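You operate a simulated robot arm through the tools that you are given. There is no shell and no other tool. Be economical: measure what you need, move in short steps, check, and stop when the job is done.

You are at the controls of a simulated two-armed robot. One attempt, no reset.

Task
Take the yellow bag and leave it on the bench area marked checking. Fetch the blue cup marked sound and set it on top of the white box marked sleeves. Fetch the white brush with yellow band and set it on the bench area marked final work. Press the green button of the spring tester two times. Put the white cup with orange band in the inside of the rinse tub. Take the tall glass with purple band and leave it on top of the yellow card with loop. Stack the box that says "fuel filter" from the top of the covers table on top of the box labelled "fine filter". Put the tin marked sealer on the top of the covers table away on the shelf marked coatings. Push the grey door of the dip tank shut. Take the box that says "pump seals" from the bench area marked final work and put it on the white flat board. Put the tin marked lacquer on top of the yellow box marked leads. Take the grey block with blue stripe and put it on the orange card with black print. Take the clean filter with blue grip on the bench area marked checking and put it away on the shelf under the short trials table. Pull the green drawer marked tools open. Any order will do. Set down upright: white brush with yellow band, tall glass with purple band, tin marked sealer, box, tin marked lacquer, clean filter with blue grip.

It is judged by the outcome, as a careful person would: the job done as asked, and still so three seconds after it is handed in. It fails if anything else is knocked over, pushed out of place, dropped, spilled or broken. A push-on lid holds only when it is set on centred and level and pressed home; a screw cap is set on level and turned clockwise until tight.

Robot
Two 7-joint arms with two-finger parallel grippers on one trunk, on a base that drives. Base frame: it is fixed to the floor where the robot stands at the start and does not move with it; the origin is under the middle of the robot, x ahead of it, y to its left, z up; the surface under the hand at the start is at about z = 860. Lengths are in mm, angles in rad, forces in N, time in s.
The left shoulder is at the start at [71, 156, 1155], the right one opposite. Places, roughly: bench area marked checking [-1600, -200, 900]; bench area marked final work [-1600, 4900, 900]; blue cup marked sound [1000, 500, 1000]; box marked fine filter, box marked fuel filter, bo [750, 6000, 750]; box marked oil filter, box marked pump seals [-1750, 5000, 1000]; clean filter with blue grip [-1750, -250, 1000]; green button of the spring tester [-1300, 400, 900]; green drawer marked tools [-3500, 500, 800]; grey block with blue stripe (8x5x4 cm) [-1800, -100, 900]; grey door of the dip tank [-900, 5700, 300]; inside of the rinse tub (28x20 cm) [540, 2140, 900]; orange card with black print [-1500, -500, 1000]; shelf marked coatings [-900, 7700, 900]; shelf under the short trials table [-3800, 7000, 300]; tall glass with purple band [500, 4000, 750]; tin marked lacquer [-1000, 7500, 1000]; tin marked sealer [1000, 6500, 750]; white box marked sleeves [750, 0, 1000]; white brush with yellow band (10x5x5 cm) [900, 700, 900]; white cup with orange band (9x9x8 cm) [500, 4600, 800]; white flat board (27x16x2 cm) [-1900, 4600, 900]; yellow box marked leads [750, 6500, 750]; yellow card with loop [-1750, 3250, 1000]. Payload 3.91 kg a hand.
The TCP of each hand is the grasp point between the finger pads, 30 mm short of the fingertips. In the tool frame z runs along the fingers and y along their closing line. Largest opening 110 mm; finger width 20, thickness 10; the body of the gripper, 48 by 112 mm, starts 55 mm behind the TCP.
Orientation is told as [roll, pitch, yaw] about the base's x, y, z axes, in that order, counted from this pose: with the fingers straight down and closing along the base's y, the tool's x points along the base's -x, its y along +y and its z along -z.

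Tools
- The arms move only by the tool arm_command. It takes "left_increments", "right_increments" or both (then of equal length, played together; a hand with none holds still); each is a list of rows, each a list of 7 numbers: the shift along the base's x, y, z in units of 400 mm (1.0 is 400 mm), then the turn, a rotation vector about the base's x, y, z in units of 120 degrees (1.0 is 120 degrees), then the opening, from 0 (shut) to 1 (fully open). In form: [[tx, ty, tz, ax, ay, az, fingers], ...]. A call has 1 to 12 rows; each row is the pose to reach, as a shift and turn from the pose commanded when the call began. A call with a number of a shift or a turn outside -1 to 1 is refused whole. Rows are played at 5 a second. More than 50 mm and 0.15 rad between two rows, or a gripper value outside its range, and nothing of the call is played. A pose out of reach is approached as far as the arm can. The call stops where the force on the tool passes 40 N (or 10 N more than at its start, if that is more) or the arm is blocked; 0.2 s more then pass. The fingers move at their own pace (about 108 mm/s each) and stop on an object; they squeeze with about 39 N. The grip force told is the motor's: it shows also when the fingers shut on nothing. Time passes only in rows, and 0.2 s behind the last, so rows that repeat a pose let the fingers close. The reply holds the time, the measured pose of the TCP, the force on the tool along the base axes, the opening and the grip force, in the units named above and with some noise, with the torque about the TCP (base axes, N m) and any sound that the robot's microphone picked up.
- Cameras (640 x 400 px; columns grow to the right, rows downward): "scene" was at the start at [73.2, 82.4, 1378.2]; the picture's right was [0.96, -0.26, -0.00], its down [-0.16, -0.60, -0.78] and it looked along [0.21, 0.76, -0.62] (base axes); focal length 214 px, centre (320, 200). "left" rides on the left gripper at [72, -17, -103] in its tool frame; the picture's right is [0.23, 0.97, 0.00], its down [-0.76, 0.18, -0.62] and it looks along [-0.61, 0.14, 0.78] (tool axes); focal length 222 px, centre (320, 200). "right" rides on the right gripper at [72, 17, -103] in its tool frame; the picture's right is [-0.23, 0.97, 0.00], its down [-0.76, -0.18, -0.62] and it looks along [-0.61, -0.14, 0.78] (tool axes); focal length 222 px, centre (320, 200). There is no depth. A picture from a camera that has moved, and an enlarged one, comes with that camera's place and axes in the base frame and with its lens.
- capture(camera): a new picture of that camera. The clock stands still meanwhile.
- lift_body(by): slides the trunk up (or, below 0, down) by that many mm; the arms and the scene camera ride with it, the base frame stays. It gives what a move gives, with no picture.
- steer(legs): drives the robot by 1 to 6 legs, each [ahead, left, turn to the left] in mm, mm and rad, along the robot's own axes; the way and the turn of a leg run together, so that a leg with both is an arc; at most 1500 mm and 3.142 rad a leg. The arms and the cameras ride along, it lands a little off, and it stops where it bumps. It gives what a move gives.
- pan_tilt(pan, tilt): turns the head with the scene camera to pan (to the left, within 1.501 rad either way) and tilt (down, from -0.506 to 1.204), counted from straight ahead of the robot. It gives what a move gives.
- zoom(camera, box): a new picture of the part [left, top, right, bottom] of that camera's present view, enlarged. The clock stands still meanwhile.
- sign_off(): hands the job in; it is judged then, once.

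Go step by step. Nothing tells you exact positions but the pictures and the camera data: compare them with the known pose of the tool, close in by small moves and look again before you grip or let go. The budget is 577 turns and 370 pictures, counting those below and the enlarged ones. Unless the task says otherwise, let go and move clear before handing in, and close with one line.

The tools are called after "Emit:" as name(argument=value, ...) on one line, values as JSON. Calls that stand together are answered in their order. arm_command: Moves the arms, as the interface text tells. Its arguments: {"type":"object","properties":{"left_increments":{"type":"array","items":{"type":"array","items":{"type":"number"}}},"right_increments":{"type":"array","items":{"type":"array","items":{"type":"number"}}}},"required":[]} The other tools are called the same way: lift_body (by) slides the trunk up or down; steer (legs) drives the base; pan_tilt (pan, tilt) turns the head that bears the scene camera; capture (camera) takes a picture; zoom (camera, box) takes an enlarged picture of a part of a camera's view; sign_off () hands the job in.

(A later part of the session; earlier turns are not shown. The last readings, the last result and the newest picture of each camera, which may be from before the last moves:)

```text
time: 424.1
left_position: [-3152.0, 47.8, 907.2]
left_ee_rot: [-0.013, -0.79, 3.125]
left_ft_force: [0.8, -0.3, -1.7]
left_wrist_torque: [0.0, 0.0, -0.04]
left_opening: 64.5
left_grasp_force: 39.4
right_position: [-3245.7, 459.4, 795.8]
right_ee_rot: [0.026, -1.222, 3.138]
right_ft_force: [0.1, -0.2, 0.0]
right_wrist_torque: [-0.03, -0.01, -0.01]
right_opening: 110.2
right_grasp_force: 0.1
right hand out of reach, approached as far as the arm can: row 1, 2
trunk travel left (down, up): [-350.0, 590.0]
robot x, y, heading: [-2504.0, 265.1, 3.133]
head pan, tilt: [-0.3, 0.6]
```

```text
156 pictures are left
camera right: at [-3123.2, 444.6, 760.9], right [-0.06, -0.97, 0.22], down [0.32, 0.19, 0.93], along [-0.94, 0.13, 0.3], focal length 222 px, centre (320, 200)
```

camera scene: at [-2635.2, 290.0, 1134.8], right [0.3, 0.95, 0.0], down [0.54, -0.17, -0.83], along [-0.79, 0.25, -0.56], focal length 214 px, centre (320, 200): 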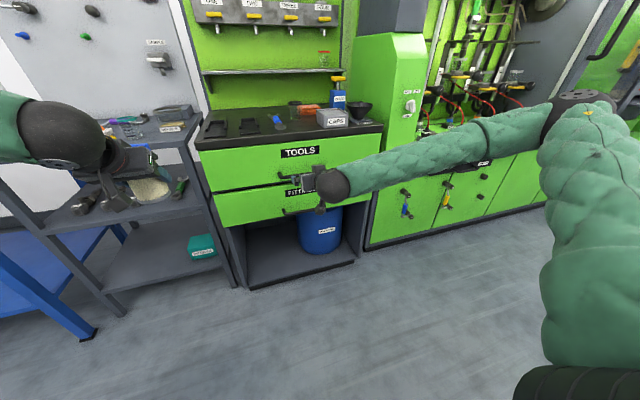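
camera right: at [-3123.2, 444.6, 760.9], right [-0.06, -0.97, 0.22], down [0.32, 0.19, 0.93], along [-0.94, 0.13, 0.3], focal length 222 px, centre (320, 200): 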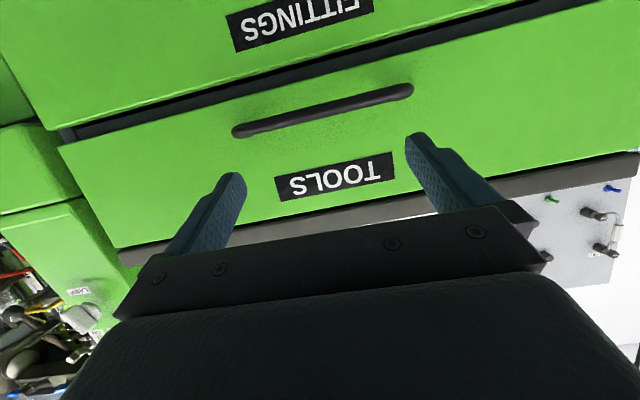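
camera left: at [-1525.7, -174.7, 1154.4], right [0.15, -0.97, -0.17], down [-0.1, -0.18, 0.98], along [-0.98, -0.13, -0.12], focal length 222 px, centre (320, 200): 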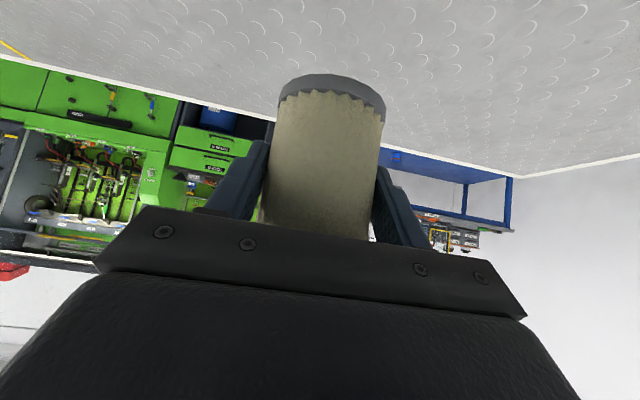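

The handle bar is at about (-3365, 365–544, z 745), standing 40 mm off the drawer front (-3405). I'll hook behind it from above with closed fingers near vertical: rotate the hand back toward vertical first.

Emit:
arm_command(right_increments=[[0.02, 0, 0.06, 0, -0.06, 0, 0], [0.03, 0, 0.12, 0, -0.12, 0, 0], [0.03, -0.01, 0.18, 0, -0.18, 0, 0], [0.03, -0.02, 0.24, 0, -0.24, 0, 0], [0.03, -0.02, 0.3, 0, -0.3, 0, 0], [0.03, -0.02, 0.36, 0, -0.36, 0, 0], [0.03, -0.02, 0.42, 0, -0.42, 0, 0], [0.03, -0.02, 0.43, 0, -0.48, 0, 0], [0.03, -0.02, 0.43, 0, -0.54, 0, 0], [0.03, -0.02, 0.43, 0, -0.6, 0, 0]])

Emit:
capture(camera="right")

```text
time: 426.3
left_position: [-3155.4, 48.1, 904.8]
left_ee_rot: [-0.015, -0.786, 3.124]
left_ft_force: [-0.1, 0.1, -1.6]
left_wrist_torque: [-0.01, -0.03, -0.01]
left_opening: 64.5
left_grasp_force: 38.8
right_position: [-3235.2, 454.3, 966.7]
right_ee_rot: [0.025, 0.033, 3.137]
right_ft_force: [0.3, 0.0, -0.2]
right_wrist_torque: [-0.03, -0.01, -0.02]
right_opening: 0.2
right_grasp_force: 37.7
trunk travel left (down, up): [-350.0, 590.0]
robot x, y, heading: [-2502.4, 264.7, 3.126]
head pan, tilt: [-0.3, 0.6]
```

```text
155 pictures are left
camera right: at [-3166.1, 439.4, 1071.7], right [-0.23, -0.97, 0.02], down [-0.78, 0.19, 0.59], along [-0.58, 0.12, -0.8], focal length 222 px, centre (320, 200)
```

right: 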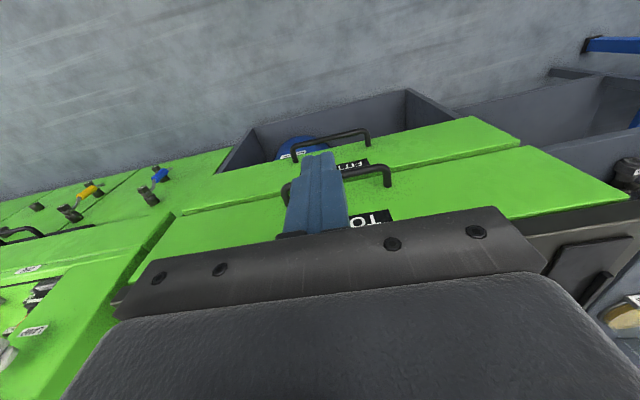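

Emit:
arm_command(right_increments=[[-0.08, 0, -0.05, 0, 0.06, 0, 0], [-0.16, 0, -0.12, -0.005, 0.116, 0, 0], [-0.2, 0, -0.22, -0.01, 0.116, 0, 0], [-0.2, 0, -0.3, -0.01, 0.116, 0, 0]])

Emit:
capture(camera="right")

Emit:
zoom(camera="scene", box=[180, 90, 400, 230])

```text
time: 427.3
left_position: [-3154.6, 49.2, 905.8]
left_ee_rot: [-0.012, -0.785, 3.125]
left_ft_force: [0.3, -0.5, -1.8]
left_wrist_torque: [0.03, -0.02, 0.0]
left_opening: 64.7
left_grasp_force: 38.8
right_position: [-3316.2, 453.8, 847.6]
right_ee_rot: [0.047, -0.214, 3.136]
right_ft_force: [0.1, -0.6, -0.3]
right_wrist_torque: [-0.02, 0.01, -0.01]
right_opening: 0.2
right_grasp_force: 37.9
trunk travel left (down, up): [-350.0, 590.0]
robot x, y, heading: [-2501.1, 261.6, 3.133]
head pan, tilt: [-0.3, 0.6]
```

```text
154 pictures are left
camera right: at [-3223.1, 441.9, 931.7], right [-0.22, -0.97, 0.09], down [-0.61, 0.21, 0.76], along [-0.76, 0.11, -0.64], focal length 222 px, centre (320, 200)
```

right: 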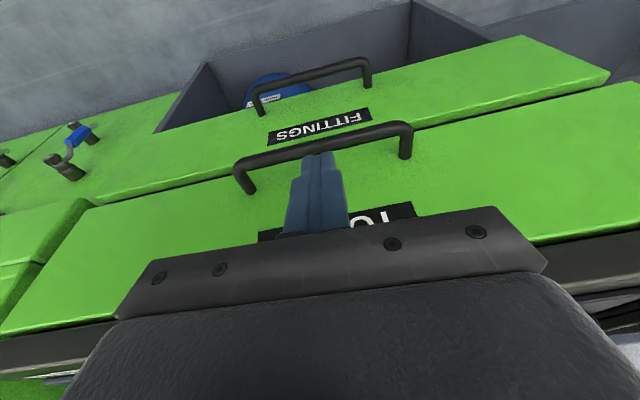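

```text
2.86 times, centred on (290, 160) of scene
camera zoom: at [-2638.4, 291.1, 1134.3], right [0.3, 0.95, 0.0], down [0.54, -0.17, -0.82], along [-0.79, 0.25, -0.57], focal length 613 px, centre (406, 314)
```

zoom: 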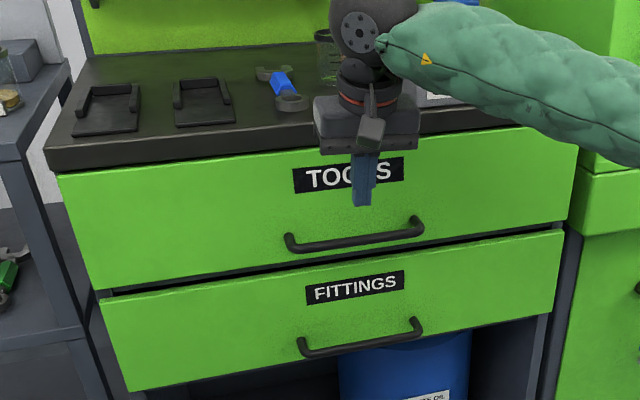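

Emit:
arm_command(right_increments=[[-0.07, -0.005, 0, 0.012, 0, 0, 0], [-0.12, -0.01, 0, 0.022, 0, 0, 0], [-0.155, -0.01, 0, 0.022, 0, 0, 0], [-0.155, -0.01, -0.06, 0.022, 0, 0, 0]])

Emit:
capture(camera="right")

Emit:
zoom(camera="scene", box=[260, 110, 360, 190])

```text
time: 428.4
left_position: [-3154.2, 49.3, 905.9]
left_ee_rot: [-0.012, -0.786, 3.126]
left_ft_force: [-0.2, 0.7, -0.9]
left_wrist_torque: [0.04, 0.02, -0.03]
left_opening: 64.5
left_grasp_force: 38.5
right_position: [-3378.6, 450.4, 833.8]
right_ee_rot: [0.003, -0.227, -3.14]
right_ft_force: [6.1, -0.4, 10.1]
right_wrist_torque: [0.24, 0.59, -0.04]
right_opening: 0.0
right_grasp_force: 37.9
trunk travel left (down, up): [-350.0, 590.0]
robot x, y, heading: [-2503.9, 261.3, 3.13]
head pan, tilt: [-0.3, 0.6]
stopped in row 4 (right hand): the force on the tool passed its limit at 46 N (the readings are from after the stop); the commanded pose is now the measured one
```

```text
152 pictures are left
camera right: at [-3283.9, 433.5, 917.6], right [-0.22, -0.97, 0.05], down [-0.6, 0.18, 0.78], along [-0.77, 0.14, -0.63], focal length 222 px, centre (320, 200)
```

right: 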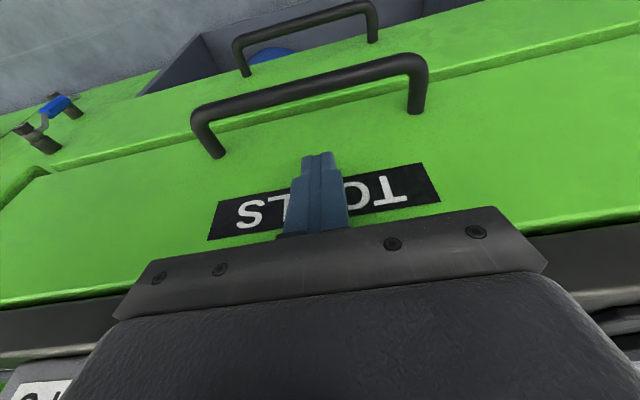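

```text
5.00 times, centred on (310, 150) of scene
camera zoom: at [-2637.8, 290.9, 1134.3], right [0.31, 0.95, 0.0], down [0.54, -0.17, -0.83], along [-0.79, 0.25, -0.56], focal length 1072 px, centre (370, 450)
```

zoom: 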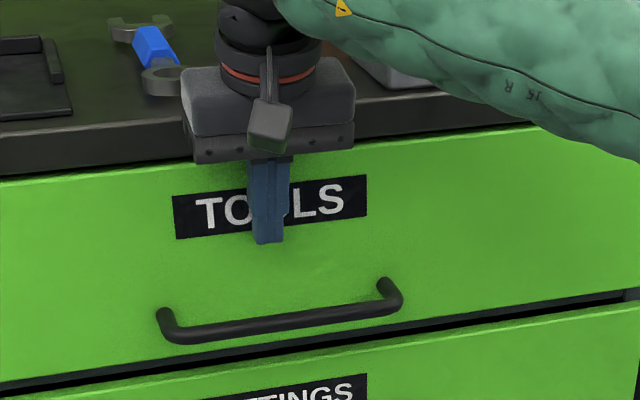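

The gripper body touches the worktop lip. I'll raise it, tilt a bit more (20°), and come down slightly nearer to me.

Emit:
arm_command(right_increments=[[0.05, 0, 0.06, 0, 0, 0, 0], [0.05, 0, 0.08, 0, 0.06, 0, 0], [0.01, 0, 0.05, 0, 0.06, 0, 0], [0.005, 0, 0, 0, 0.06, 0, 0], [0.005, 0, -0.05, 0, 0.06, 0, 0]])

Emit:
capture(camera="right")

Emit:
zoom(camera="scene", box=[260, 110, 360, 190])

```text
time: 429.6
left_position: [-3155.4, 49.8, 905.3]
left_ee_rot: [-0.011, -0.786, 3.125]
left_ft_force: [0.2, -0.1, -0.8]
left_wrist_torque: [0.03, -0.01, 0.04]
left_opening: 64.6
left_grasp_force: 38.8
right_position: [-3376.7, 450.9, 811.9]
right_ee_rot: [0.0, -0.349, -3.137]
right_ft_force: [-0.2, -0.7, 0.1]
right_wrist_torque: [-0.03, -0.01, 0.01]
right_opening: 0.0
right_grasp_force: 37.7
trunk travel left (down, up): [-350.0, 590.0]
robot x, y, heading: [-2507.5, 267.3, 3.13]
head pan, tilt: [-0.3, 0.6]
```

```text
150 pictures are left
camera right: at [-3272.9, 434.9, 882.9], right [-0.21, -0.97, 0.08], down [-0.5, 0.18, 0.85], along [-0.84, 0.14, -0.53], focal length 222 px, centre (320, 200)
```

right: 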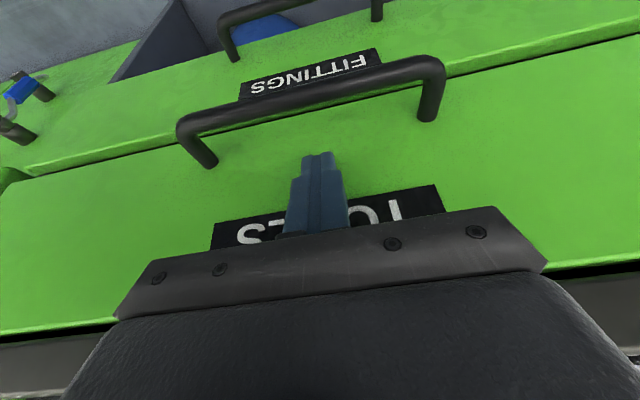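

```text
5.00 times, centred on (310, 150) of scene
camera zoom: at [-2638.5, 291.0, 1134.2], right [0.3, 0.95, 0.0], down [0.54, -0.17, -0.82], along [-0.79, 0.25, -0.57], focal length 1072 px, centre (370, 450)
```

zoom: 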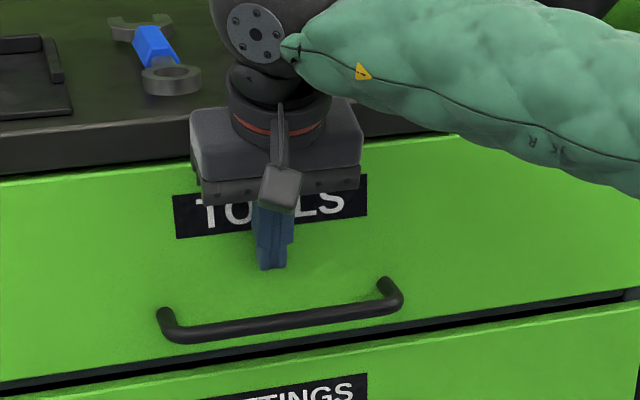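

Emit:
arm_command(right_increments=[[0, 0, -0.05, 0, 0, 0, 0], [0, 0, -0.09, 0, 0, 0, 0], [0, 0, -0.12, 0, 0, 0, 0]])

Emit:
capture(camera="right")

Emit:
zoom(camera="scene", box=[260, 110, 360, 190])

```text
time: 430.4
left_position: [-3155.0, 49.5, 904.6]
left_ee_rot: [-0.013, -0.784, 3.125]
left_ft_force: [0.1, -0.2, -1.9]
left_wrist_torque: [0.0, -0.03, 0.0]
left_opening: 64.3
left_grasp_force: 38.6
right_position: [-3376.7, 451.8, 763.5]
right_ee_rot: [0.003, -0.349, -3.138]
right_ft_force: [-0.7, -0.7, 0.6]
right_wrist_torque: [0.0, 0.02, -0.04]
right_opening: 0.1
right_grasp_force: 37.7
trunk travel left (down, up): [-350.0, 590.0]
robot x, y, heading: [-2506.7, 263.5, 3.131]
head pan, tilt: [-0.3, 0.6]
```

```text
148 pictures are left
camera right: at [-3273.4, 435.2, 834.9], right [-0.21, -0.97, 0.08], down [-0.5, 0.18, 0.85], along [-0.84, 0.14, -0.53], focal length 222 px, centre (320, 200)
```

right: 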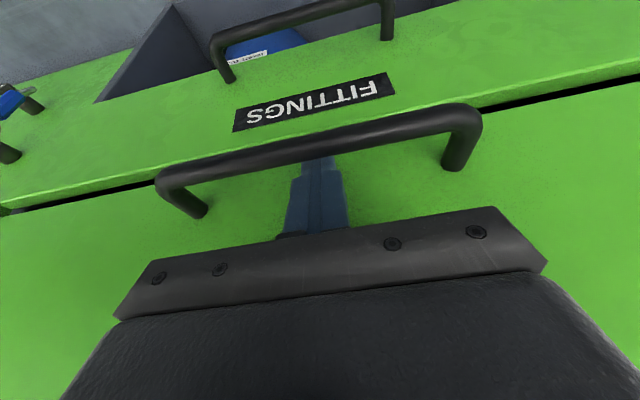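

```text
5.00 times, centred on (310, 150) of scene
camera zoom: at [-2638.6, 291.1, 1134.2], right [0.3, 0.95, 0.0], down [0.54, -0.17, -0.82], along [-0.79, 0.25, -0.57], focal length 1072 px, centre (370, 450)
```

zoom: 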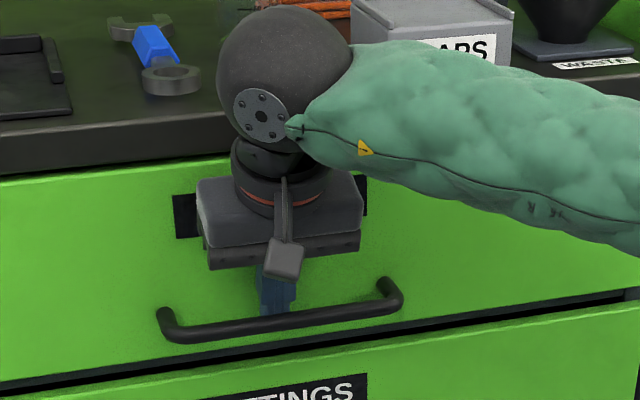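

Fingers are hooked behind the bar. Pull gently.

Emit:
arm_command(right_increments=[[0.03, 0, 0, 0, 0, 0, 0], [0.06, 0, 0, 0, 0, 0, 0], [0.1, 0, 0, 0, 0, 0, 0], [0.15, 0, 0, 0, 0, 0, 0], [0.2, 0, 0, 0, 0, 0, 0]])

Emit:
capture(camera="scene")

```text
time: 431.6
left_position: [-3154.6, 48.9, 905.6]
left_ee_rot: [-0.012, -0.786, 3.126]
left_ft_force: [-0.3, 1.0, -1.0]
left_wrist_torque: [-0.04, 0.0, -0.01]
left_opening: 64.4
left_grasp_force: 39.5
right_position: [-3298.3, 450.1, 763.4]
right_ee_rot: [0.003, -0.35, -3.139]
right_ft_force: [-0.1, 0.4, 0.1]
right_wrist_torque: [-0.03, -0.03, -0.03]
right_opening: 0.0
right_grasp_force: 37.4
trunk travel left (down, up): [-350.0, 590.0]
robot x, y, heading: [-2499.9, 263.4, 3.135]
head pan, tilt: [-0.3, 0.6]
```

```text
146 pictures are left
camera scene: at [-2638.1, 291.0, 1134.2], right [0.3, 0.95, 0.0], down [0.54, -0.17, -0.82], along [-0.79, 0.25, -0.57], focal length 214 px, centre (320, 200)
```

scene: 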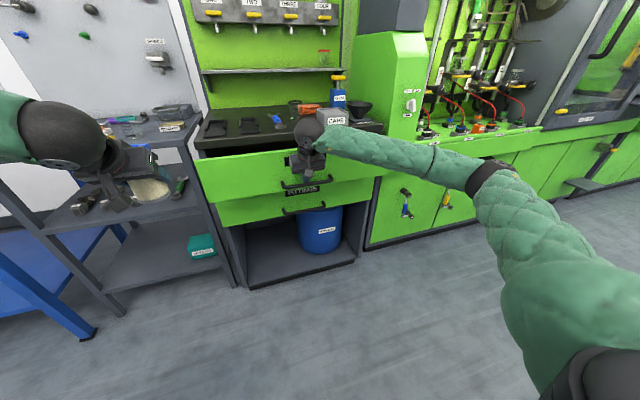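

Drawer is opening. Pull further.

Emit:
arm_command(right_increments=[[0.1, 0, 0, 0, 0, 0, 0], [0.2, 0, 0, 0, 0, 0, 0], [0.3, 0, 0, 0, 0, 0, 0]])

Emit:
steer(legs=[[-140, 0, 0]])

Emit:
capture(camera="scene")

```text
time: 432.4
left_position: [-3154.5, 50.7, 905.6]
left_ee_rot: [-0.011, -0.788, 3.125]
left_ft_force: [0.2, 1.6, -1.9]
left_wrist_torque: [0.02, 0.02, -0.01]
left_opening: 64.5
left_grasp_force: 39.1
right_position: [-3176.3, 450.2, 762.6]
right_ee_rot: [0.003, -0.349, -3.14]
right_ft_force: [0.3, 0.3, 0.5]
right_wrist_torque: [-0.02, 0.01, 0.0]
right_opening: 0.1
right_grasp_force: 37.6
trunk travel left (down, up): [-350.0, 590.0]
robot x, y, heading: [-2504.0, 265.6, 3.132]
head pan, tilt: [-0.3, 0.6]
```

```text
time: 433.7
left_position: [-3035.6, 48.5, 905.1]
left_ee_rot: [-0.01, -0.785, 3.127]
left_ft_force: [0.4, -0.2, -1.3]
left_wrist_torque: [-0.03, -0.03, -0.01]
left_opening: 64.6
left_grasp_force: 39.0
right_position: [-3070.1, 451.3, 767.7]
right_ee_rot: [0.008, -0.371, 3.128]
right_ft_force: [-1.2, -0.6, 0.7]
right_wrist_torque: [-0.01, 0.0, 0.03]
right_opening: 0.0
right_grasp_force: 38.3
trunk travel left (down, up): [-350.0, 590.0]
robot x, y, heading: [-2384.1, 259.6, 3.137]
head pan, tilt: [-0.3, 0.6]
stopped in leg 1: the force on the tool passed its limit at 177 N (the readings are from after the stop); the commanded pose is now the measured one
```

```text
145 pictures are left
camera scene: at [-2520.0, 289.6, 1134.1], right [0.3, 0.95, 0.0], down [0.54, -0.17, -0.82], along [-0.79, 0.25, -0.57], focal length 214 px, centre (320, 200)
```

scene: 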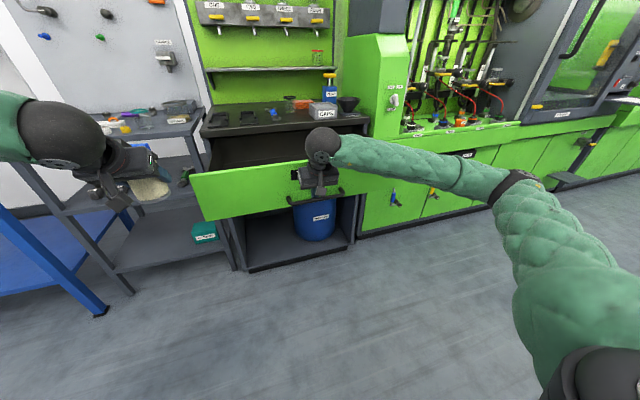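

Drawer is fully open, at its stop. Unhook: ease off and lift out.

Emit:
arm_command(right_increments=[[-0.02, 0, 0, 0, 0, 0, 0], [-0.02, 0, 0.05, 0, 0, 0, 0], [-0.02, 0, 0.12, 0, 0, 0, 0], [0, 0, 0.22, 0, 0, 0, 0], [0.05, 0, 0.32, 0, 0, 0, 0], [0.1, 0, 0.42, 0, -0.06, 0, 0], [0.15, 0, 0.5, 0, -0.12, 0, 0], [0.2, 0, 0.5, 0, -0.16, 0, 0]])

Emit:
lift_body(by=250)

Emit:
capture(camera="scene")

```text
time: 435.5
left_position: [-3035.7, 48.3, 905.9]
left_ee_rot: [-0.01, -0.784, 3.126]
left_ft_force: [0.2, -0.2, -1.3]
left_wrist_torque: [0.01, 0.04, -0.02]
left_opening: 64.7
left_grasp_force: 39.3
right_position: [-2988.4, 451.0, 968.2]
right_ee_rot: [0.003, -0.032, 3.127]
right_ft_force: [0.7, 0.0, -0.2]
right_wrist_torque: [0.02, -0.03, -0.04]
right_opening: 0.0
right_grasp_force: 37.7
trunk travel left (down, up): [-350.0, 590.0]
robot x, y, heading: [-2386.3, 263.3, 3.128]
head pan, tilt: [-0.3, 0.6]
```

```text
time: 438.1
left_position: [-3036.2, 48.6, 1154.9]
left_ee_rot: [-0.012, -0.786, 3.127]
left_ft_force: [-0.8, -0.3, -1.9]
left_wrist_torque: [-0.01, -0.01, -0.02]
left_opening: 64.6
left_grasp_force: 39.1
right_position: [-2989.0, 450.4, 1218.6]
right_ee_rot: [0.003, -0.032, 3.129]
right_ft_force: [0.4, -0.8, 0.5]
right_wrist_torque: [-0.01, 0.02, 0.02]
right_opening: 0.1
right_grasp_force: 37.7
trunk travel left (down, up): [-600.0, 340.0]
robot x, y, heading: [-2387.4, 260.9, 3.135]
head pan, tilt: [-0.3, 0.6]
```

```text
144 pictures are left
camera scene: at [-2520.4, 289.5, 1384.1], right [0.3, 0.95, 0.0], down [0.54, -0.17, -0.82], along [-0.79, 0.25, -0.57], focal length 214 px, centre (320, 200)
```

scene: 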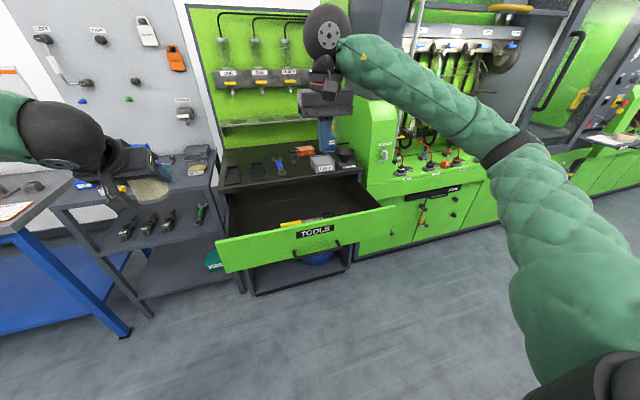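

Drawer is open. Now look along the back aisle toward the short trials table.

Emit:
arm_command(right_increments=[[0.1, 0, 0, 0, 0, 0, 0], [0.2, -0.05, 0, 0, 0, 0, 0], [0.25, -0.1, 0, 0, 0, 0, 0]])

Emit:
pan_tilt(pan=-1.4, tilt=0.3)

Emit:
capture(camera="scene")

```text
time: 438.9
left_position: [-3036.3, 47.9, 1154.7]
left_ee_rot: [-0.012, -0.784, 3.126]
left_ft_force: [-0.1, 0.8, -1.3]
left_wrist_torque: [-0.02, 0.02, -0.02]
left_opening: 64.5
left_grasp_force: 38.8
right_position: [-2888.5, 412.9, 1218.4]
right_ee_rot: [0.003, -0.033, 3.128]
right_ft_force: [0.4, 0.6, -0.5]
right_wrist_torque: [0.02, -0.01, 0.0]
right_opening: 0.2
right_grasp_force: 37.4
trunk travel left (down, up): [-600.0, 340.0]
robot x, y, heading: [-2384.1, 265.2, 3.137]
head pan, tilt: [-0.3, 0.6]
```

```text
time: 440.2
left_position: [-3035.9, 48.3, 1157.3]
left_ee_rot: [-0.013, -0.785, 3.127]
left_ft_force: [0.6, 0.4, -0.9]
left_wrist_torque: [-0.01, -0.01, 0.02]
left_opening: 64.2
left_grasp_force: 38.7
right_position: [-2889.3, 412.8, 1218.3]
right_ee_rot: [0.005, -0.035, 3.129]
right_ft_force: [-0.4, 0.8, -0.4]
right_wrist_torque: [0.03, 0.01, 0.05]
right_opening: 0.0
right_grasp_force: 37.9
trunk travel left (down, up): [-600.0, 340.0]
robot x, y, heading: [-2389.1, 266.9, 3.134]
head pan, tilt: [-1.4, 0.3]
```

```text
143 pictures are left
camera scene: at [-2451.3, 354.7, 1411.7], right [0.99, 0.16, 0.0], down [0.05, -0.29, -0.96], along [-0.15, 0.94, -0.3], focal length 214 px, centre (320, 200)
```

scene: 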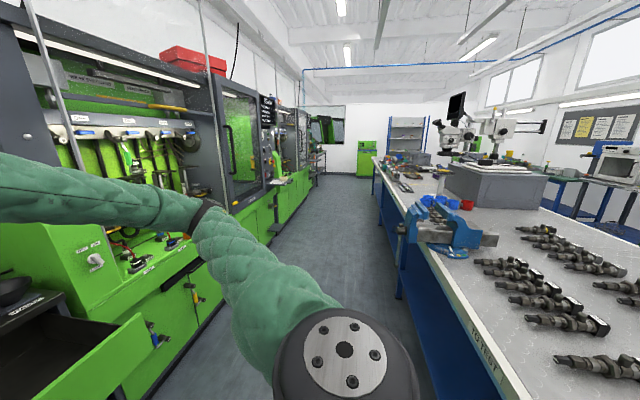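

Turn to face along the back aisle (+y) from its middle and drive up it.

Emit:
steer(legs=[[230, 0, 0], [0, 0, -1.56]])

Emit:
pan_tilt(pan=0, tilt=0.3)

Emit:
capture(camera="scene")

```text
time: 445.7
left_position: [-2842.6, 910.7, 1155.2]
left_ee_rot: [-0.013, -0.785, 1.574]
left_ft_force: [0.4, 0.1, -1.1]
left_wrist_torque: [0.0, -0.01, 0.0]
left_opening: 64.4
left_grasp_force: 39.1
right_position: [-2475.9, 771.4, 1218.2]
right_ee_rot: [0.004, -0.036, 1.578]
right_ft_force: [-0.4, -0.1, 0.5]
right_wrist_torque: [0.0, -0.01, 0.01]
right_opening: 0.3
right_grasp_force: 37.5
trunk travel left (down, up): [-600.0, 340.0]
robot x, y, heading: [-2618.6, 268.1, 1.586]
head pan, tilt: [-1.4, 0.3]
```

```text
time: 447.2
left_position: [-2844.6, 912.6, 1156.2]
left_ee_rot: [-0.013, -0.785, 1.576]
left_ft_force: [0.0, 0.3, -1.7]
left_wrist_torque: [-0.03, -0.01, -0.01]
left_opening: 64.4
left_grasp_force: 39.0
right_position: [-2476.1, 771.5, 1218.9]
right_ee_rot: [0.003, -0.033, 1.578]
right_ft_force: [-0.7, 0.9, 0.0]
right_wrist_torque: [0.01, -0.02, 0.02]
right_opening: 0.1
right_grasp_force: 37.6
trunk travel left (down, up): [-600.0, 340.0]
robot x, y, heading: [-2614.7, 265.6, 1.587]
head pan, tilt: [0.0, 0.3]
```

```text
142 pictures are left
camera scene: at [-2616.8, 408.1, 1411.7], right [1.0, 0.01, 0.0], down [0.0, -0.3, -0.96], along [-0.01, 0.96, -0.3], focal length 214 px, centre (320, 200)
```

scene: 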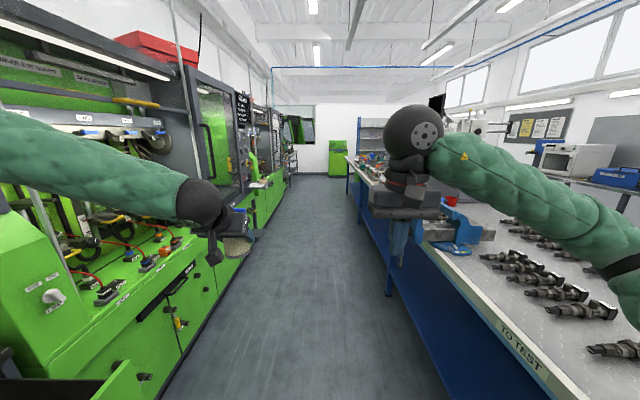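

Emit:
steer(legs=[[0, 100, -0.012], [1400, 0, 0], [1400, 0, 0], [1400, 0, 0]])

Emit:
pan_tilt(pan=0.3, tilt=0.35)

Emit:
capture(camera="scene")

```text
time: 452.1
left_position: [-2984.2, 1666.8, 1160.9]
left_ee_rot: [-0.026, -0.795, 1.639]
left_ft_force: [0.0, 0.7, -1.2]
left_wrist_torque: [0.03, -0.04, 0.0]
left_opening: 64.3
left_grasp_force: 38.9
right_position: [-2605.0, 1544.5, 1221.0]
right_ee_rot: [0.011, -0.041, 1.622]
right_ft_force: [0.1, 0.4, -0.9]
right_wrist_torque: [0.02, -0.03, -0.02]
right_opening: 0.1
right_grasp_force: 37.9
trunk travel left (down, up): [-600.0, 340.0]
robot x, y, heading: [-2726.6, 1039.1, 1.629]
head pan, tilt: [0.0, 0.3]
stopped in leg 2: the robot was blocked; the commanded pose is now the measured one
```

```text
time: 452.9
left_position: [-2983.0, 1666.8, 1162.3]
left_ee_rot: [-0.024, -0.799, 1.632]
left_ft_force: [1.1, 0.9, -0.2]
left_wrist_torque: [-0.01, -0.01, 0.0]
left_opening: 64.4
left_grasp_force: 39.2
right_position: [-2605.2, 1541.4, 1220.7]
right_ee_rot: [0.01, -0.043, 1.619]
right_ft_force: [0.2, 0.9, -0.2]
right_wrist_torque: [-0.02, 0.01, 0.02]
right_opening: 0.2
right_grasp_force: 38.0
trunk travel left (down, up): [-600.0, 340.0]
robot x, y, heading: [-2727.0, 1043.1, 1.619]
head pan, tilt: [0.3, 0.351]
```

```text
141 pictures are left
camera scene: at [-2756.6, 1164.6, 1406.4], right [0.94, 0.34, 0.0], down [0.11, -0.31, -0.94], along [-0.33, 0.89, -0.33], focal length 214 px, centre (320, 200)
```

scene: 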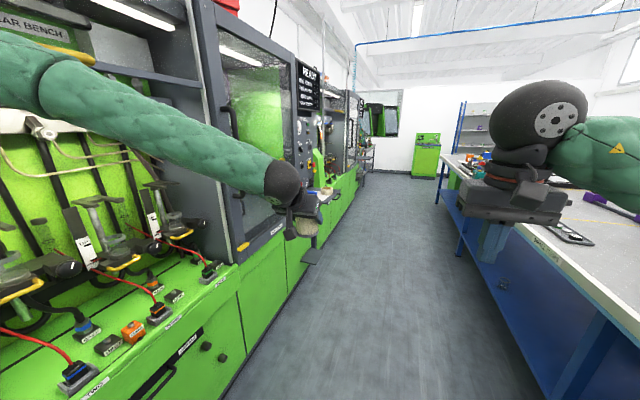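

Blocked on the left. Look at the left elbow.

Emit:
pan_tilt(pan=1.2, tilt=0.3)

Emit:
capture(camera="scene")

Emit:
pan_tilt(pan=-1.2, tilt=0.5)

Emit:
capture(camera="scene")

```text
time: 454.1
left_position: [-2983.3, 1666.5, 1162.5]
left_ee_rot: [-0.024, -0.797, 1.631]
left_ft_force: [0.0, 0.7, -2.0]
left_wrist_torque: [0.01, 0.01, 0.04]
left_opening: 64.4
left_grasp_force: 39.1
right_position: [-2604.6, 1541.8, 1220.5]
right_ee_rot: [0.012, -0.042, 1.616]
right_ft_force: [-0.7, 0.3, -0.2]
right_wrist_torque: [-0.03, 0.02, -0.01]
right_opening: 0.0
right_grasp_force: 37.4
trunk travel left (down, up): [-600.0, 340.0]
robot x, y, heading: [-2729.9, 1035.6, 1.625]
head pan, tilt: [1.201, 0.3]
```

```text
140 pictures are left
camera scene: at [-2813.2, 1106.0, 1410.9], right [0.31, 0.95, 0.01], down [0.27, -0.08, -0.96], along [-0.91, 0.3, -0.29], focal length 214 px, centre (320, 200)
```

scene: 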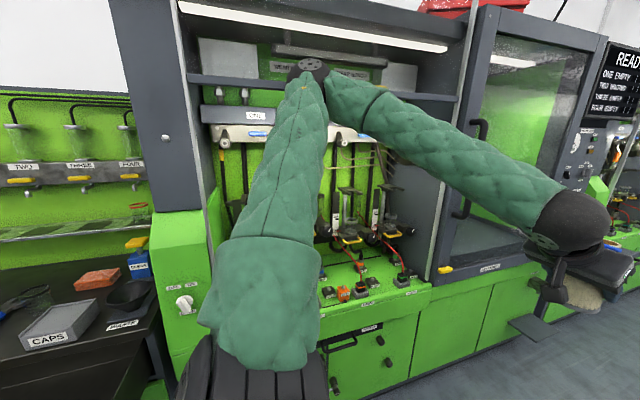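

```text
time: 456.3
left_position: [-2982.9, 1665.9, 1164.4]
left_ee_rot: [-0.025, -0.801, 1.633]
left_ft_force: [0.4, 0.0, -1.5]
left_wrist_torque: [0.01, 0.0, 0.0]
left_opening: 64.4
left_grasp_force: 38.9
right_position: [-2605.3, 1541.2, 1221.8]
right_ee_rot: [0.011, -0.045, 1.617]
right_ft_force: [-0.2, 0.1, -0.4]
right_wrist_torque: [0.0, -0.02, -0.03]
right_opening: 0.0
right_grasp_force: 37.8
trunk travel left (down, up): [-600.0, 340.0]
robot x, y, heading: [-2729.1, 1040.9, 1.626]
head pan, tilt: [-1.201, 0.499]
```

```text
139 pictures are left
camera scene: at [-2641.9, 1114.0, 1391.8], right [0.41, -0.91, -0.01], down [-0.44, -0.19, -0.88], along [0.8, 0.37, -0.48], focal length 214 px, centre (320, 200)
```

scene: 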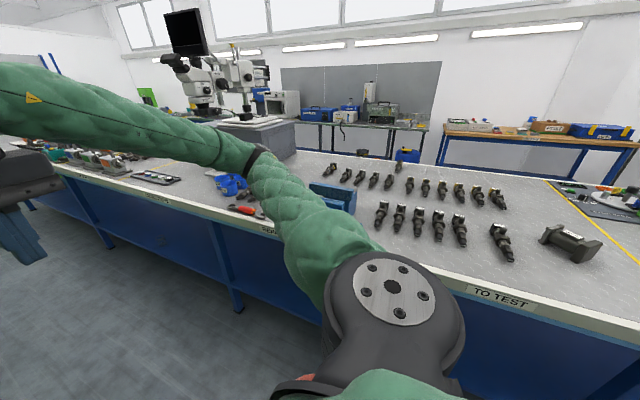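

Emit:
zoom(camera="scene", box=[180, 140, 420, 260])

```text
2.67 times, centred on (300, 200) of scene
camera zoom: at [-2641.9, 1114.0, 1391.8], right [0.41, -0.91, -0.01], down [-0.44, -0.19, -0.88], along [0.8, 0.37, -0.48], focal length 572 px, centre (373, 200)
```

zoom: 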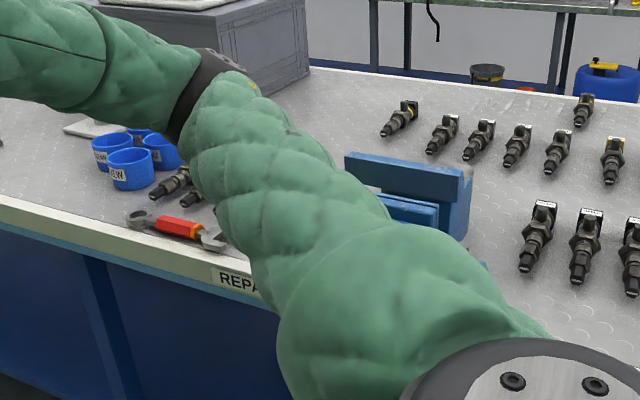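

The right arm grazed the vise; nothing appears moved. Back off slightly, raise the trunk, shift left, and continue.

Emit:
steer(legs=[[-60, 0, -0.055]])

Emit:
lift_body(by=200)

Emit:
steer(legs=[[0, 110, 0]])

Emit:
capture(camera="scene")

Emit:
pan_tilt(pan=0.5, tilt=0.4)

Emit:
capture(camera="scene")

```text
time: 457.3
left_position: [-2953.8, 1632.1, 1156.1]
left_ee_rot: [-0.029, -0.787, 1.581]
left_ft_force: [0.5, 0.6, -1.2]
left_wrist_torque: [0.01, 0.0, -0.04]
left_opening: 64.3
left_grasp_force: 38.6
right_position: [-2585.2, 1486.2, 1217.8]
right_ee_rot: [0.005, -0.032, 1.565]
right_ft_force: [0.1, -0.3, -0.5]
right_wrist_torque: [0.01, 0.0, 0.0]
right_opening: 0.1
right_grasp_force: 37.6
trunk travel left (down, up): [-600.0, 340.0]
robot x, y, heading: [-2729.6, 981.7, 1.575]
head pan, tilt: [-1.201, 0.499]
```

```text
time: 459.4
left_position: [-2954.1, 1630.9, 1357.0]
left_ee_rot: [-0.029, -0.786, 1.583]
left_ft_force: [-1.2, -0.7, -0.7]
left_wrist_torque: [-0.02, -0.01, -0.01]
left_opening: 64.2
left_grasp_force: 39.1
right_position: [-2584.7, 1487.3, 1417.5]
right_ee_rot: [0.003, -0.033, 1.566]
right_ft_force: [0.4, -0.2, -0.1]
right_wrist_torque: [0.05, 0.02, 0.0]
right_opening: 0.0
right_grasp_force: 37.8
trunk travel left (down, up): [-800.0, 140.0]
robot x, y, heading: [-2728.9, 979.2, 1.574]
head pan, tilt: [-1.201, 0.499]
```

```text
time: 460.4
left_position: [-2973.9, 1630.2, 1360.5]
left_ee_rot: [-0.001, -0.788, 1.553]
left_ft_force: [0.0, -0.2, -1.4]
left_wrist_torque: [-0.02, 0.02, -0.02]
left_opening: 64.6
left_grasp_force: 39.4
right_position: [-2606.7, 1485.9, 1416.0]
right_ee_rot: [0.017, -0.033, 1.561]
right_ft_force: [1.0, 0.0, 0.0]
right_wrist_torque: [0.0, 0.02, 0.02]
right_opening: 0.2
right_grasp_force: 37.6
trunk travel left (down, up): [-800.0, 140.0]
robot x, y, heading: [-2768.0, 980.2, 1.564]
head pan, tilt: [-1.201, 0.499]
stopped in leg 1: the robot was blocked; the commanded pose is now the measured one
```

```text
137 pictures are left
camera scene: at [-2664.8, 1062.4, 1592.9], right [0.36, -0.93, -0.01], down [-0.46, -0.17, -0.87], along [0.81, 0.31, -0.49], focal length 214 px, centre (320, 200)
```

scene: 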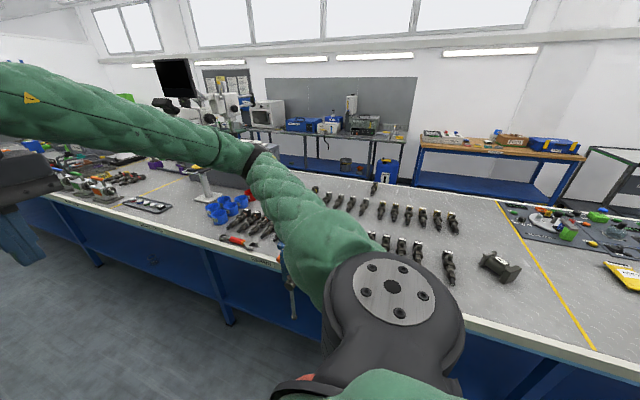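

```text
time: 462.1
left_position: [-2972.9, 1630.0, 1360.6]
left_ee_rot: [-0.001, -0.79, 1.551]
left_ft_force: [-0.3, -0.6, -0.4]
left_wrist_torque: [-0.02, 0.02, 0.03]
left_opening: 64.3
left_grasp_force: 39.2
right_position: [-2605.3, 1482.4, 1418.4]
right_ee_rot: [0.018, -0.037, 1.556]
right_ft_force: [0.8, 0.7, -0.4]
right_wrist_torque: [0.02, 0.01, 0.02]
right_opening: 0.0
right_grasp_force: 37.1
trunk travel left (down, up): [-800.0, 140.0]
robot x, y, heading: [-2774.0, 985.5, 1.56]
head pan, tilt: [0.499, 0.4]
```

```text
136 pictures are left
camera scene: at [-2792.9, 1110.1, 1603.4], right [0.88, 0.47, -0.01], down [0.17, -0.34, -0.92], along [-0.44, 0.81, -0.38], focal length 214 px, centre (320, 200)
```

scene: 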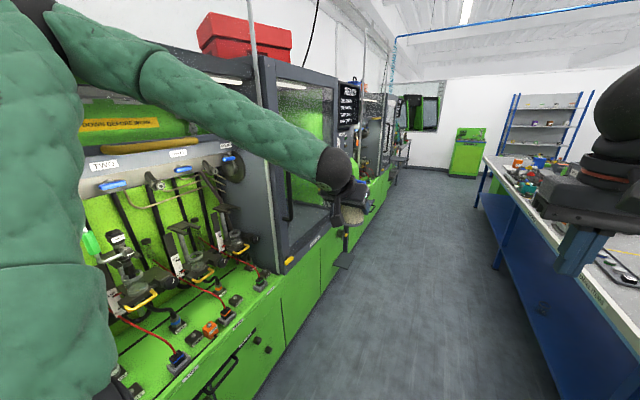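

The left elbow touches the machine hood. Shift right to x≈-2600 (arms now above the vise) and go on.

Emit:
steer(legs=[[0, -175, 0.01], [700, 0, 0]])

Emit:
capture(camera="scene")

```text
time: 467.1
left_position: [-2829.3, 2340.7, 1356.0]
left_ee_rot: [-0.025, -0.786, 1.581]
left_ft_force: [0.5, -0.6, -0.9]
left_wrist_torque: [-0.02, -0.01, -0.04]
left_opening: 64.1
left_grasp_force: 38.7
right_position: [-2459.1, 2197.6, 1418.4]
right_ee_rot: [0.005, -0.032, 1.571]
right_ft_force: [-0.2, 0.5, -0.5]
right_wrist_torque: [0.01, 0.0, 0.04]
right_opening: 0.0
right_grasp_force: 37.8
trunk travel left (down, up): [-800.0, 140.0]
robot x, y, heading: [-2599.7, 1692.1, 1.577]
head pan, tilt: [0.499, 0.4]
```

```text
135 pictures are left
camera scene: at [-2646.9, 1823.3, 1602.5], right [0.88, 0.48, 0.0], down [0.19, -0.34, -0.92], along [-0.44, 0.81, -0.39], focal length 214 px, centre (320, 200)
```

scene: 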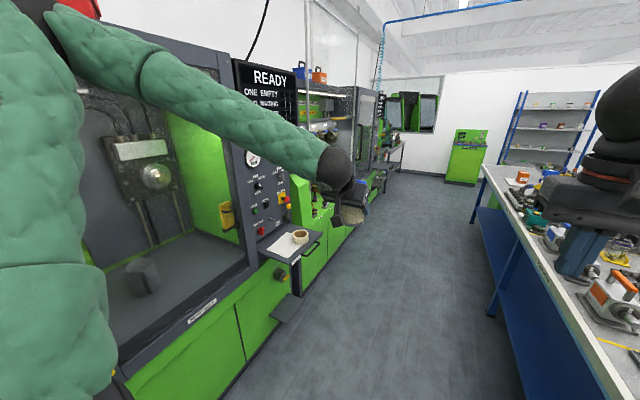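

Emit:
steer(legs=[[1300, 0, -0.006], [1300, 0, 0]])

Emit:
capture(camera="scene")

```text
time: 480.0
left_position: [-2857.4, 4982.2, 1355.5]
left_ee_rot: [-0.023, -0.785, 1.606]
left_ft_force: [1.0, 0.4, -0.8]
left_wrist_torque: [-0.01, 0.01, 0.0]
left_opening: 64.0
left_grasp_force: 38.9
right_position: [-2485.0, 4851.1, 1416.4]
right_ee_rot: [0.003, -0.033, 1.597]
right_ft_force: [0.5, 0.0, -0.3]
right_wrist_torque: [-0.05, -0.02, -0.01]
right_opening: 0.0
right_grasp_force: 37.6
trunk travel left (down, up): [-800.0, 140.0]
robot x, y, heading: [-2614.6, 4344.7, 1.604]
head pan, tilt: [0.499, 0.4]
```

```text
134 pictures are left
camera scene: at [-2662.0, 4470.6, 1602.5], right [0.86, 0.51, 0.0], down [0.2, -0.34, -0.92], along [-0.47, 0.79, -0.39], focal length 214 px, centre (320, 200)
```

scene: 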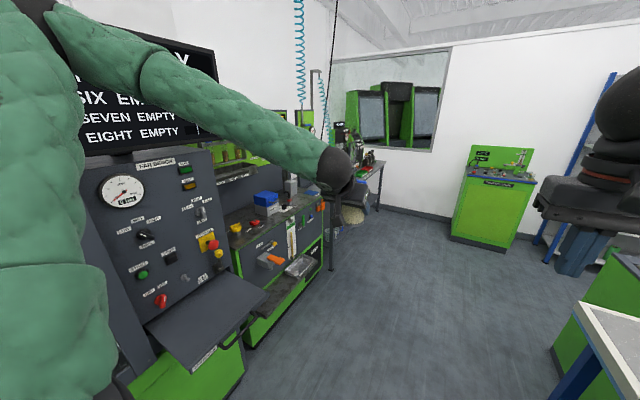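

Emit:
steer(legs=[[1100, 0, -0.03]])

Emit:
pan_tilt(pan=0.35, tilt=0.5)

Emit:
capture(camera="scene")

```text
time: 485.6
left_position: [-2883.8, 6092.2, 1355.8]
left_ee_rot: [-0.024, -0.786, 1.6]
left_ft_force: [0.1, 1.3, -0.3]
left_wrist_torque: [0.0, 0.0, 0.02]
left_opening: 64.1
left_grasp_force: 39.0
right_position: [-2511.7, 5958.0, 1416.7]
right_ee_rot: [0.004, -0.031, 1.589]
right_ft_force: [0.0, 0.1, -0.1]
right_wrist_torque: [-0.01, -0.01, 0.01]
right_opening: 0.0
right_grasp_force: 37.3
trunk travel left (down, up): [-800.0, 140.0]
robot x, y, heading: [-2644.5, 5447.4, 1.598]
head pan, tilt: [0.499, 0.4]
```

```text
time: 486.3
left_position: [-2884.3, 6092.3, 1355.4]
left_ee_rot: [-0.024, -0.784, 1.6]
left_ft_force: [0.4, 0.4, -1.5]
left_wrist_torque: [-0.03, 0.02, 0.03]
left_opening: 63.6
left_grasp_force: 39.0
right_position: [-2512.3, 5957.0, 1417.5]
right_ee_rot: [0.004, -0.031, 1.588]
right_ft_force: [-0.7, -0.4, -0.5]
right_wrist_torque: [-0.01, 0.01, 0.04]
right_opening: 0.0
right_grasp_force: 37.2
trunk travel left (down, up): [-800.0, 140.0]
robot x, y, heading: [-2644.0, 5444.5, 1.597]
head pan, tilt: [0.351, 0.499]
```

```text
133 pictures are left
camera scene: at [-2678.4, 5584.3, 1593.3], right [0.93, 0.37, 0.0], down [0.18, -0.45, -0.88], along [-0.32, 0.82, -0.48], focal length 214 px, centre (320, 200)
```

scene: 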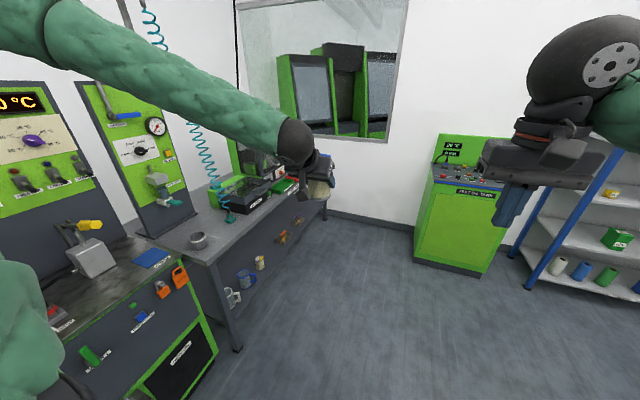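

The short trials table runs along x≈-3480 from y 6120 to 7780. Drive up beside it, turn to face it, and look at its shelf.

Emit:
steer(legs=[[1300, -100, -0.03], [0, 0, 1.57]])

Emit:
lift_body(by=-200)

Emit:
pan_tilt(pan=0, tilt=0.7)

Emit:
capture(camera="scene")

```text
time: 496.9
left_position: [-3200.3, 6531.2, 1355.1]
left_ee_rot: [-0.024, -0.786, -3.11]
left_ft_force: [-0.2, -0.5, -1.6]
left_wrist_torque: [0.01, 0.0, 0.02]
left_opening: 63.5
left_grasp_force: 39.5
right_position: [-3064.2, 6903.6, 1417.9]
right_ee_rot: [0.005, -0.032, -3.122]
right_ft_force: [-0.1, -0.5, 0.9]
right_wrist_torque: [0.0, -0.03, 0.0]
right_opening: 0.2
right_grasp_force: 38.2
trunk travel left (down, up): [-800.0, 140.0]
robot x, y, heading: [-2561.2, 6773.1, -3.117]
head pan, tilt: [0.351, 0.499]
```

```text
time: 499.1
left_position: [-3200.6, 6532.2, 1156.8]
left_ee_rot: [-0.024, -0.785, -3.109]
left_ft_force: [-0.2, 0.5, -0.3]
left_wrist_torque: [-0.02, 0.02, -0.01]
left_opening: 63.4
left_grasp_force: 38.6
right_position: [-3066.2, 6903.3, 1218.0]
right_ee_rot: [0.004, -0.033, -3.121]
right_ft_force: [-0.7, 1.2, -0.1]
right_wrist_torque: [-0.01, 0.02, 0.03]
right_opening: 0.0
right_grasp_force: 37.7
trunk travel left (down, up): [-600.0, 340.0]
robot x, y, heading: [-2557.1, 6773.3, -3.114]
head pan, tilt: [0.351, 0.499]
```

```text
time: 499.9
left_position: [-3198.9, 6531.0, 1154.7]
left_ee_rot: [-0.024, -0.786, -3.11]
left_ft_force: [-0.5, 0.4, -1.2]
left_wrist_torque: [0.04, -0.02, 0.01]
left_opening: 63.4
left_grasp_force: 39.0
right_position: [-3064.6, 6903.9, 1218.1]
right_ee_rot: [0.003, -0.03, -3.122]
right_ft_force: [0.3, 0.0, -0.4]
right_wrist_torque: [-0.01, 0.01, 0.01]
right_opening: 0.1
right_grasp_force: 37.4
trunk travel left (down, up): [-600.0, 340.0]
robot x, y, heading: [-2556.5, 6767.8, -3.12]
head pan, tilt: [0.0, 0.7]
```

```text
132 pictures are left
camera scene: at [-2692.2, 6767.8, 1375.6], right [-0.03, 1.0, 0.0], down [0.64, 0.02, -0.76], along [-0.76, -0.02, -0.64], focal length 214 px, centre (320, 200)
```

scene: 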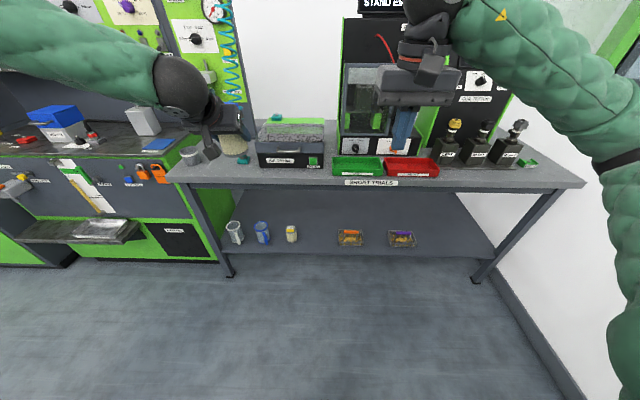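

SHORT TRIALS is confirmed. There is a free gap on the shelf between the jars and the first basket at y≈6733. Align, lower the trunk, and look.

Emit:
steer(legs=[[0, -195, -0.022]])

Emit:
lift_body(by=-300)

Emit:
lift_body(by=-270)

Emit:
pan_tilt(pan=0.2, tilt=0.45)

Emit:
capture(camera="scene")

Emit:
capture(camera="left")

```text
time: 501.4
left_position: [-3207.8, 6742.6, 1155.8]
left_ee_rot: [-0.021, -0.785, -3.136]
left_ft_force: [0.3, -0.3, -1.5]
left_wrist_torque: [0.01, -0.01, 0.0]
left_opening: 63.5
left_grasp_force: 39.6
right_position: [-3063.4, 7112.9, 1218.1]
right_ee_rot: [0.005, -0.032, 3.136]
right_ft_force: [-0.6, 0.2, -0.4]
right_wrist_torque: [-0.02, 0.0, 0.0]
right_opening: 0.0
right_grasp_force: 37.6
trunk travel left (down, up): [-600.0, 340.0]
robot x, y, heading: [-2557.1, 6970.1, -3.146]
head pan, tilt: [0.0, 0.7]
```

```text
time: 504.4
left_position: [-3208.1, 6741.0, 855.1]
left_ee_rot: [-0.024, -0.785, -3.136]
left_ft_force: [-0.2, 0.0, -0.5]
left_wrist_torque: [0.01, 0.0, 0.0]
left_opening: 63.3
left_grasp_force: 38.7
right_position: [-3062.0, 7111.0, 918.4]
right_ee_rot: [0.003, -0.032, 3.135]
right_ft_force: [-0.4, -0.2, 0.8]
right_wrist_torque: [0.0, -0.04, 0.02]
right_opening: 0.0
right_grasp_force: 37.9
trunk travel left (down, up): [-300.0, 640.0]
robot x, y, heading: [-2554.4, 6967.8, -3.144]
head pan, tilt: [0.0, 0.7]
```

```text
time: 507.2
left_position: [-3208.3, 6741.7, 586.3]
left_ee_rot: [-0.024, -0.785, -3.134]
left_ft_force: [-0.7, -0.5, -0.8]
left_wrist_torque: [0.0, -0.03, -0.01]
left_opening: 63.0
left_grasp_force: 38.7
right_position: [-3064.3, 7110.0, 648.2]
right_ee_rot: [0.002, -0.028, 3.136]
right_ft_force: [0.0, -0.8, 0.6]
right_wrist_torque: [-0.01, 0.0, 0.03]
right_opening: 0.0
right_grasp_force: 37.8
trunk travel left (down, up): [-30.0, 910.0]
robot x, y, heading: [-2555.5, 6969.4, -3.141]
head pan, tilt: [0.0, 0.7]
```

```text
time: 508.0
left_position: [-3207.8, 6741.9, 585.2]
left_ee_rot: [-0.025, -0.785, -3.134]
left_ft_force: [-0.6, -1.1, -1.7]
left_wrist_torque: [-0.02, -0.06, 0.01]
left_opening: 63.3
left_grasp_force: 38.7
right_position: [-3062.9, 7110.0, 648.5]
right_ee_rot: [0.005, -0.031, 3.137]
right_ft_force: [-0.3, -0.6, -0.2]
right_wrist_torque: [-0.01, 0.01, 0.02]
right_opening: 0.0
right_grasp_force: 37.5
trunk travel left (down, up): [-30.0, 910.0]
robot x, y, heading: [-2558.5, 6965.9, -3.144]
head pan, tilt: [0.201, 0.45]
```

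```text
131 pictures are left
camera scene: at [-2699.5, 6947.5, 827.7], right [-0.2, 0.98, 0.0], down [0.43, 0.09, -0.9], along [-0.88, -0.18, -0.44], focal length 214 px, centre (320, 200)
```

scene: 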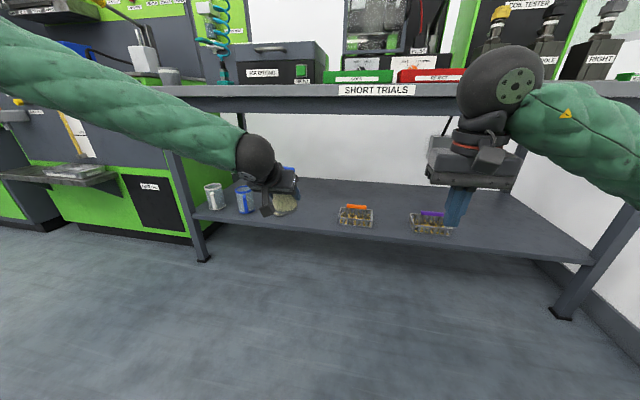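

```text
130 pictures are left
camera left: at [-3083.7, 6757.2, 608.3], right [0.15, -0.97, -0.18], down [-0.1, -0.19, 0.98], along [-0.98, -0.13, -0.13], focal length 222 px, centre (320, 200)
```

left: 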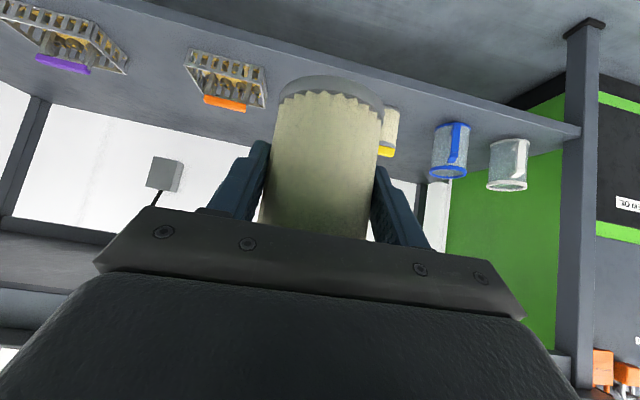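

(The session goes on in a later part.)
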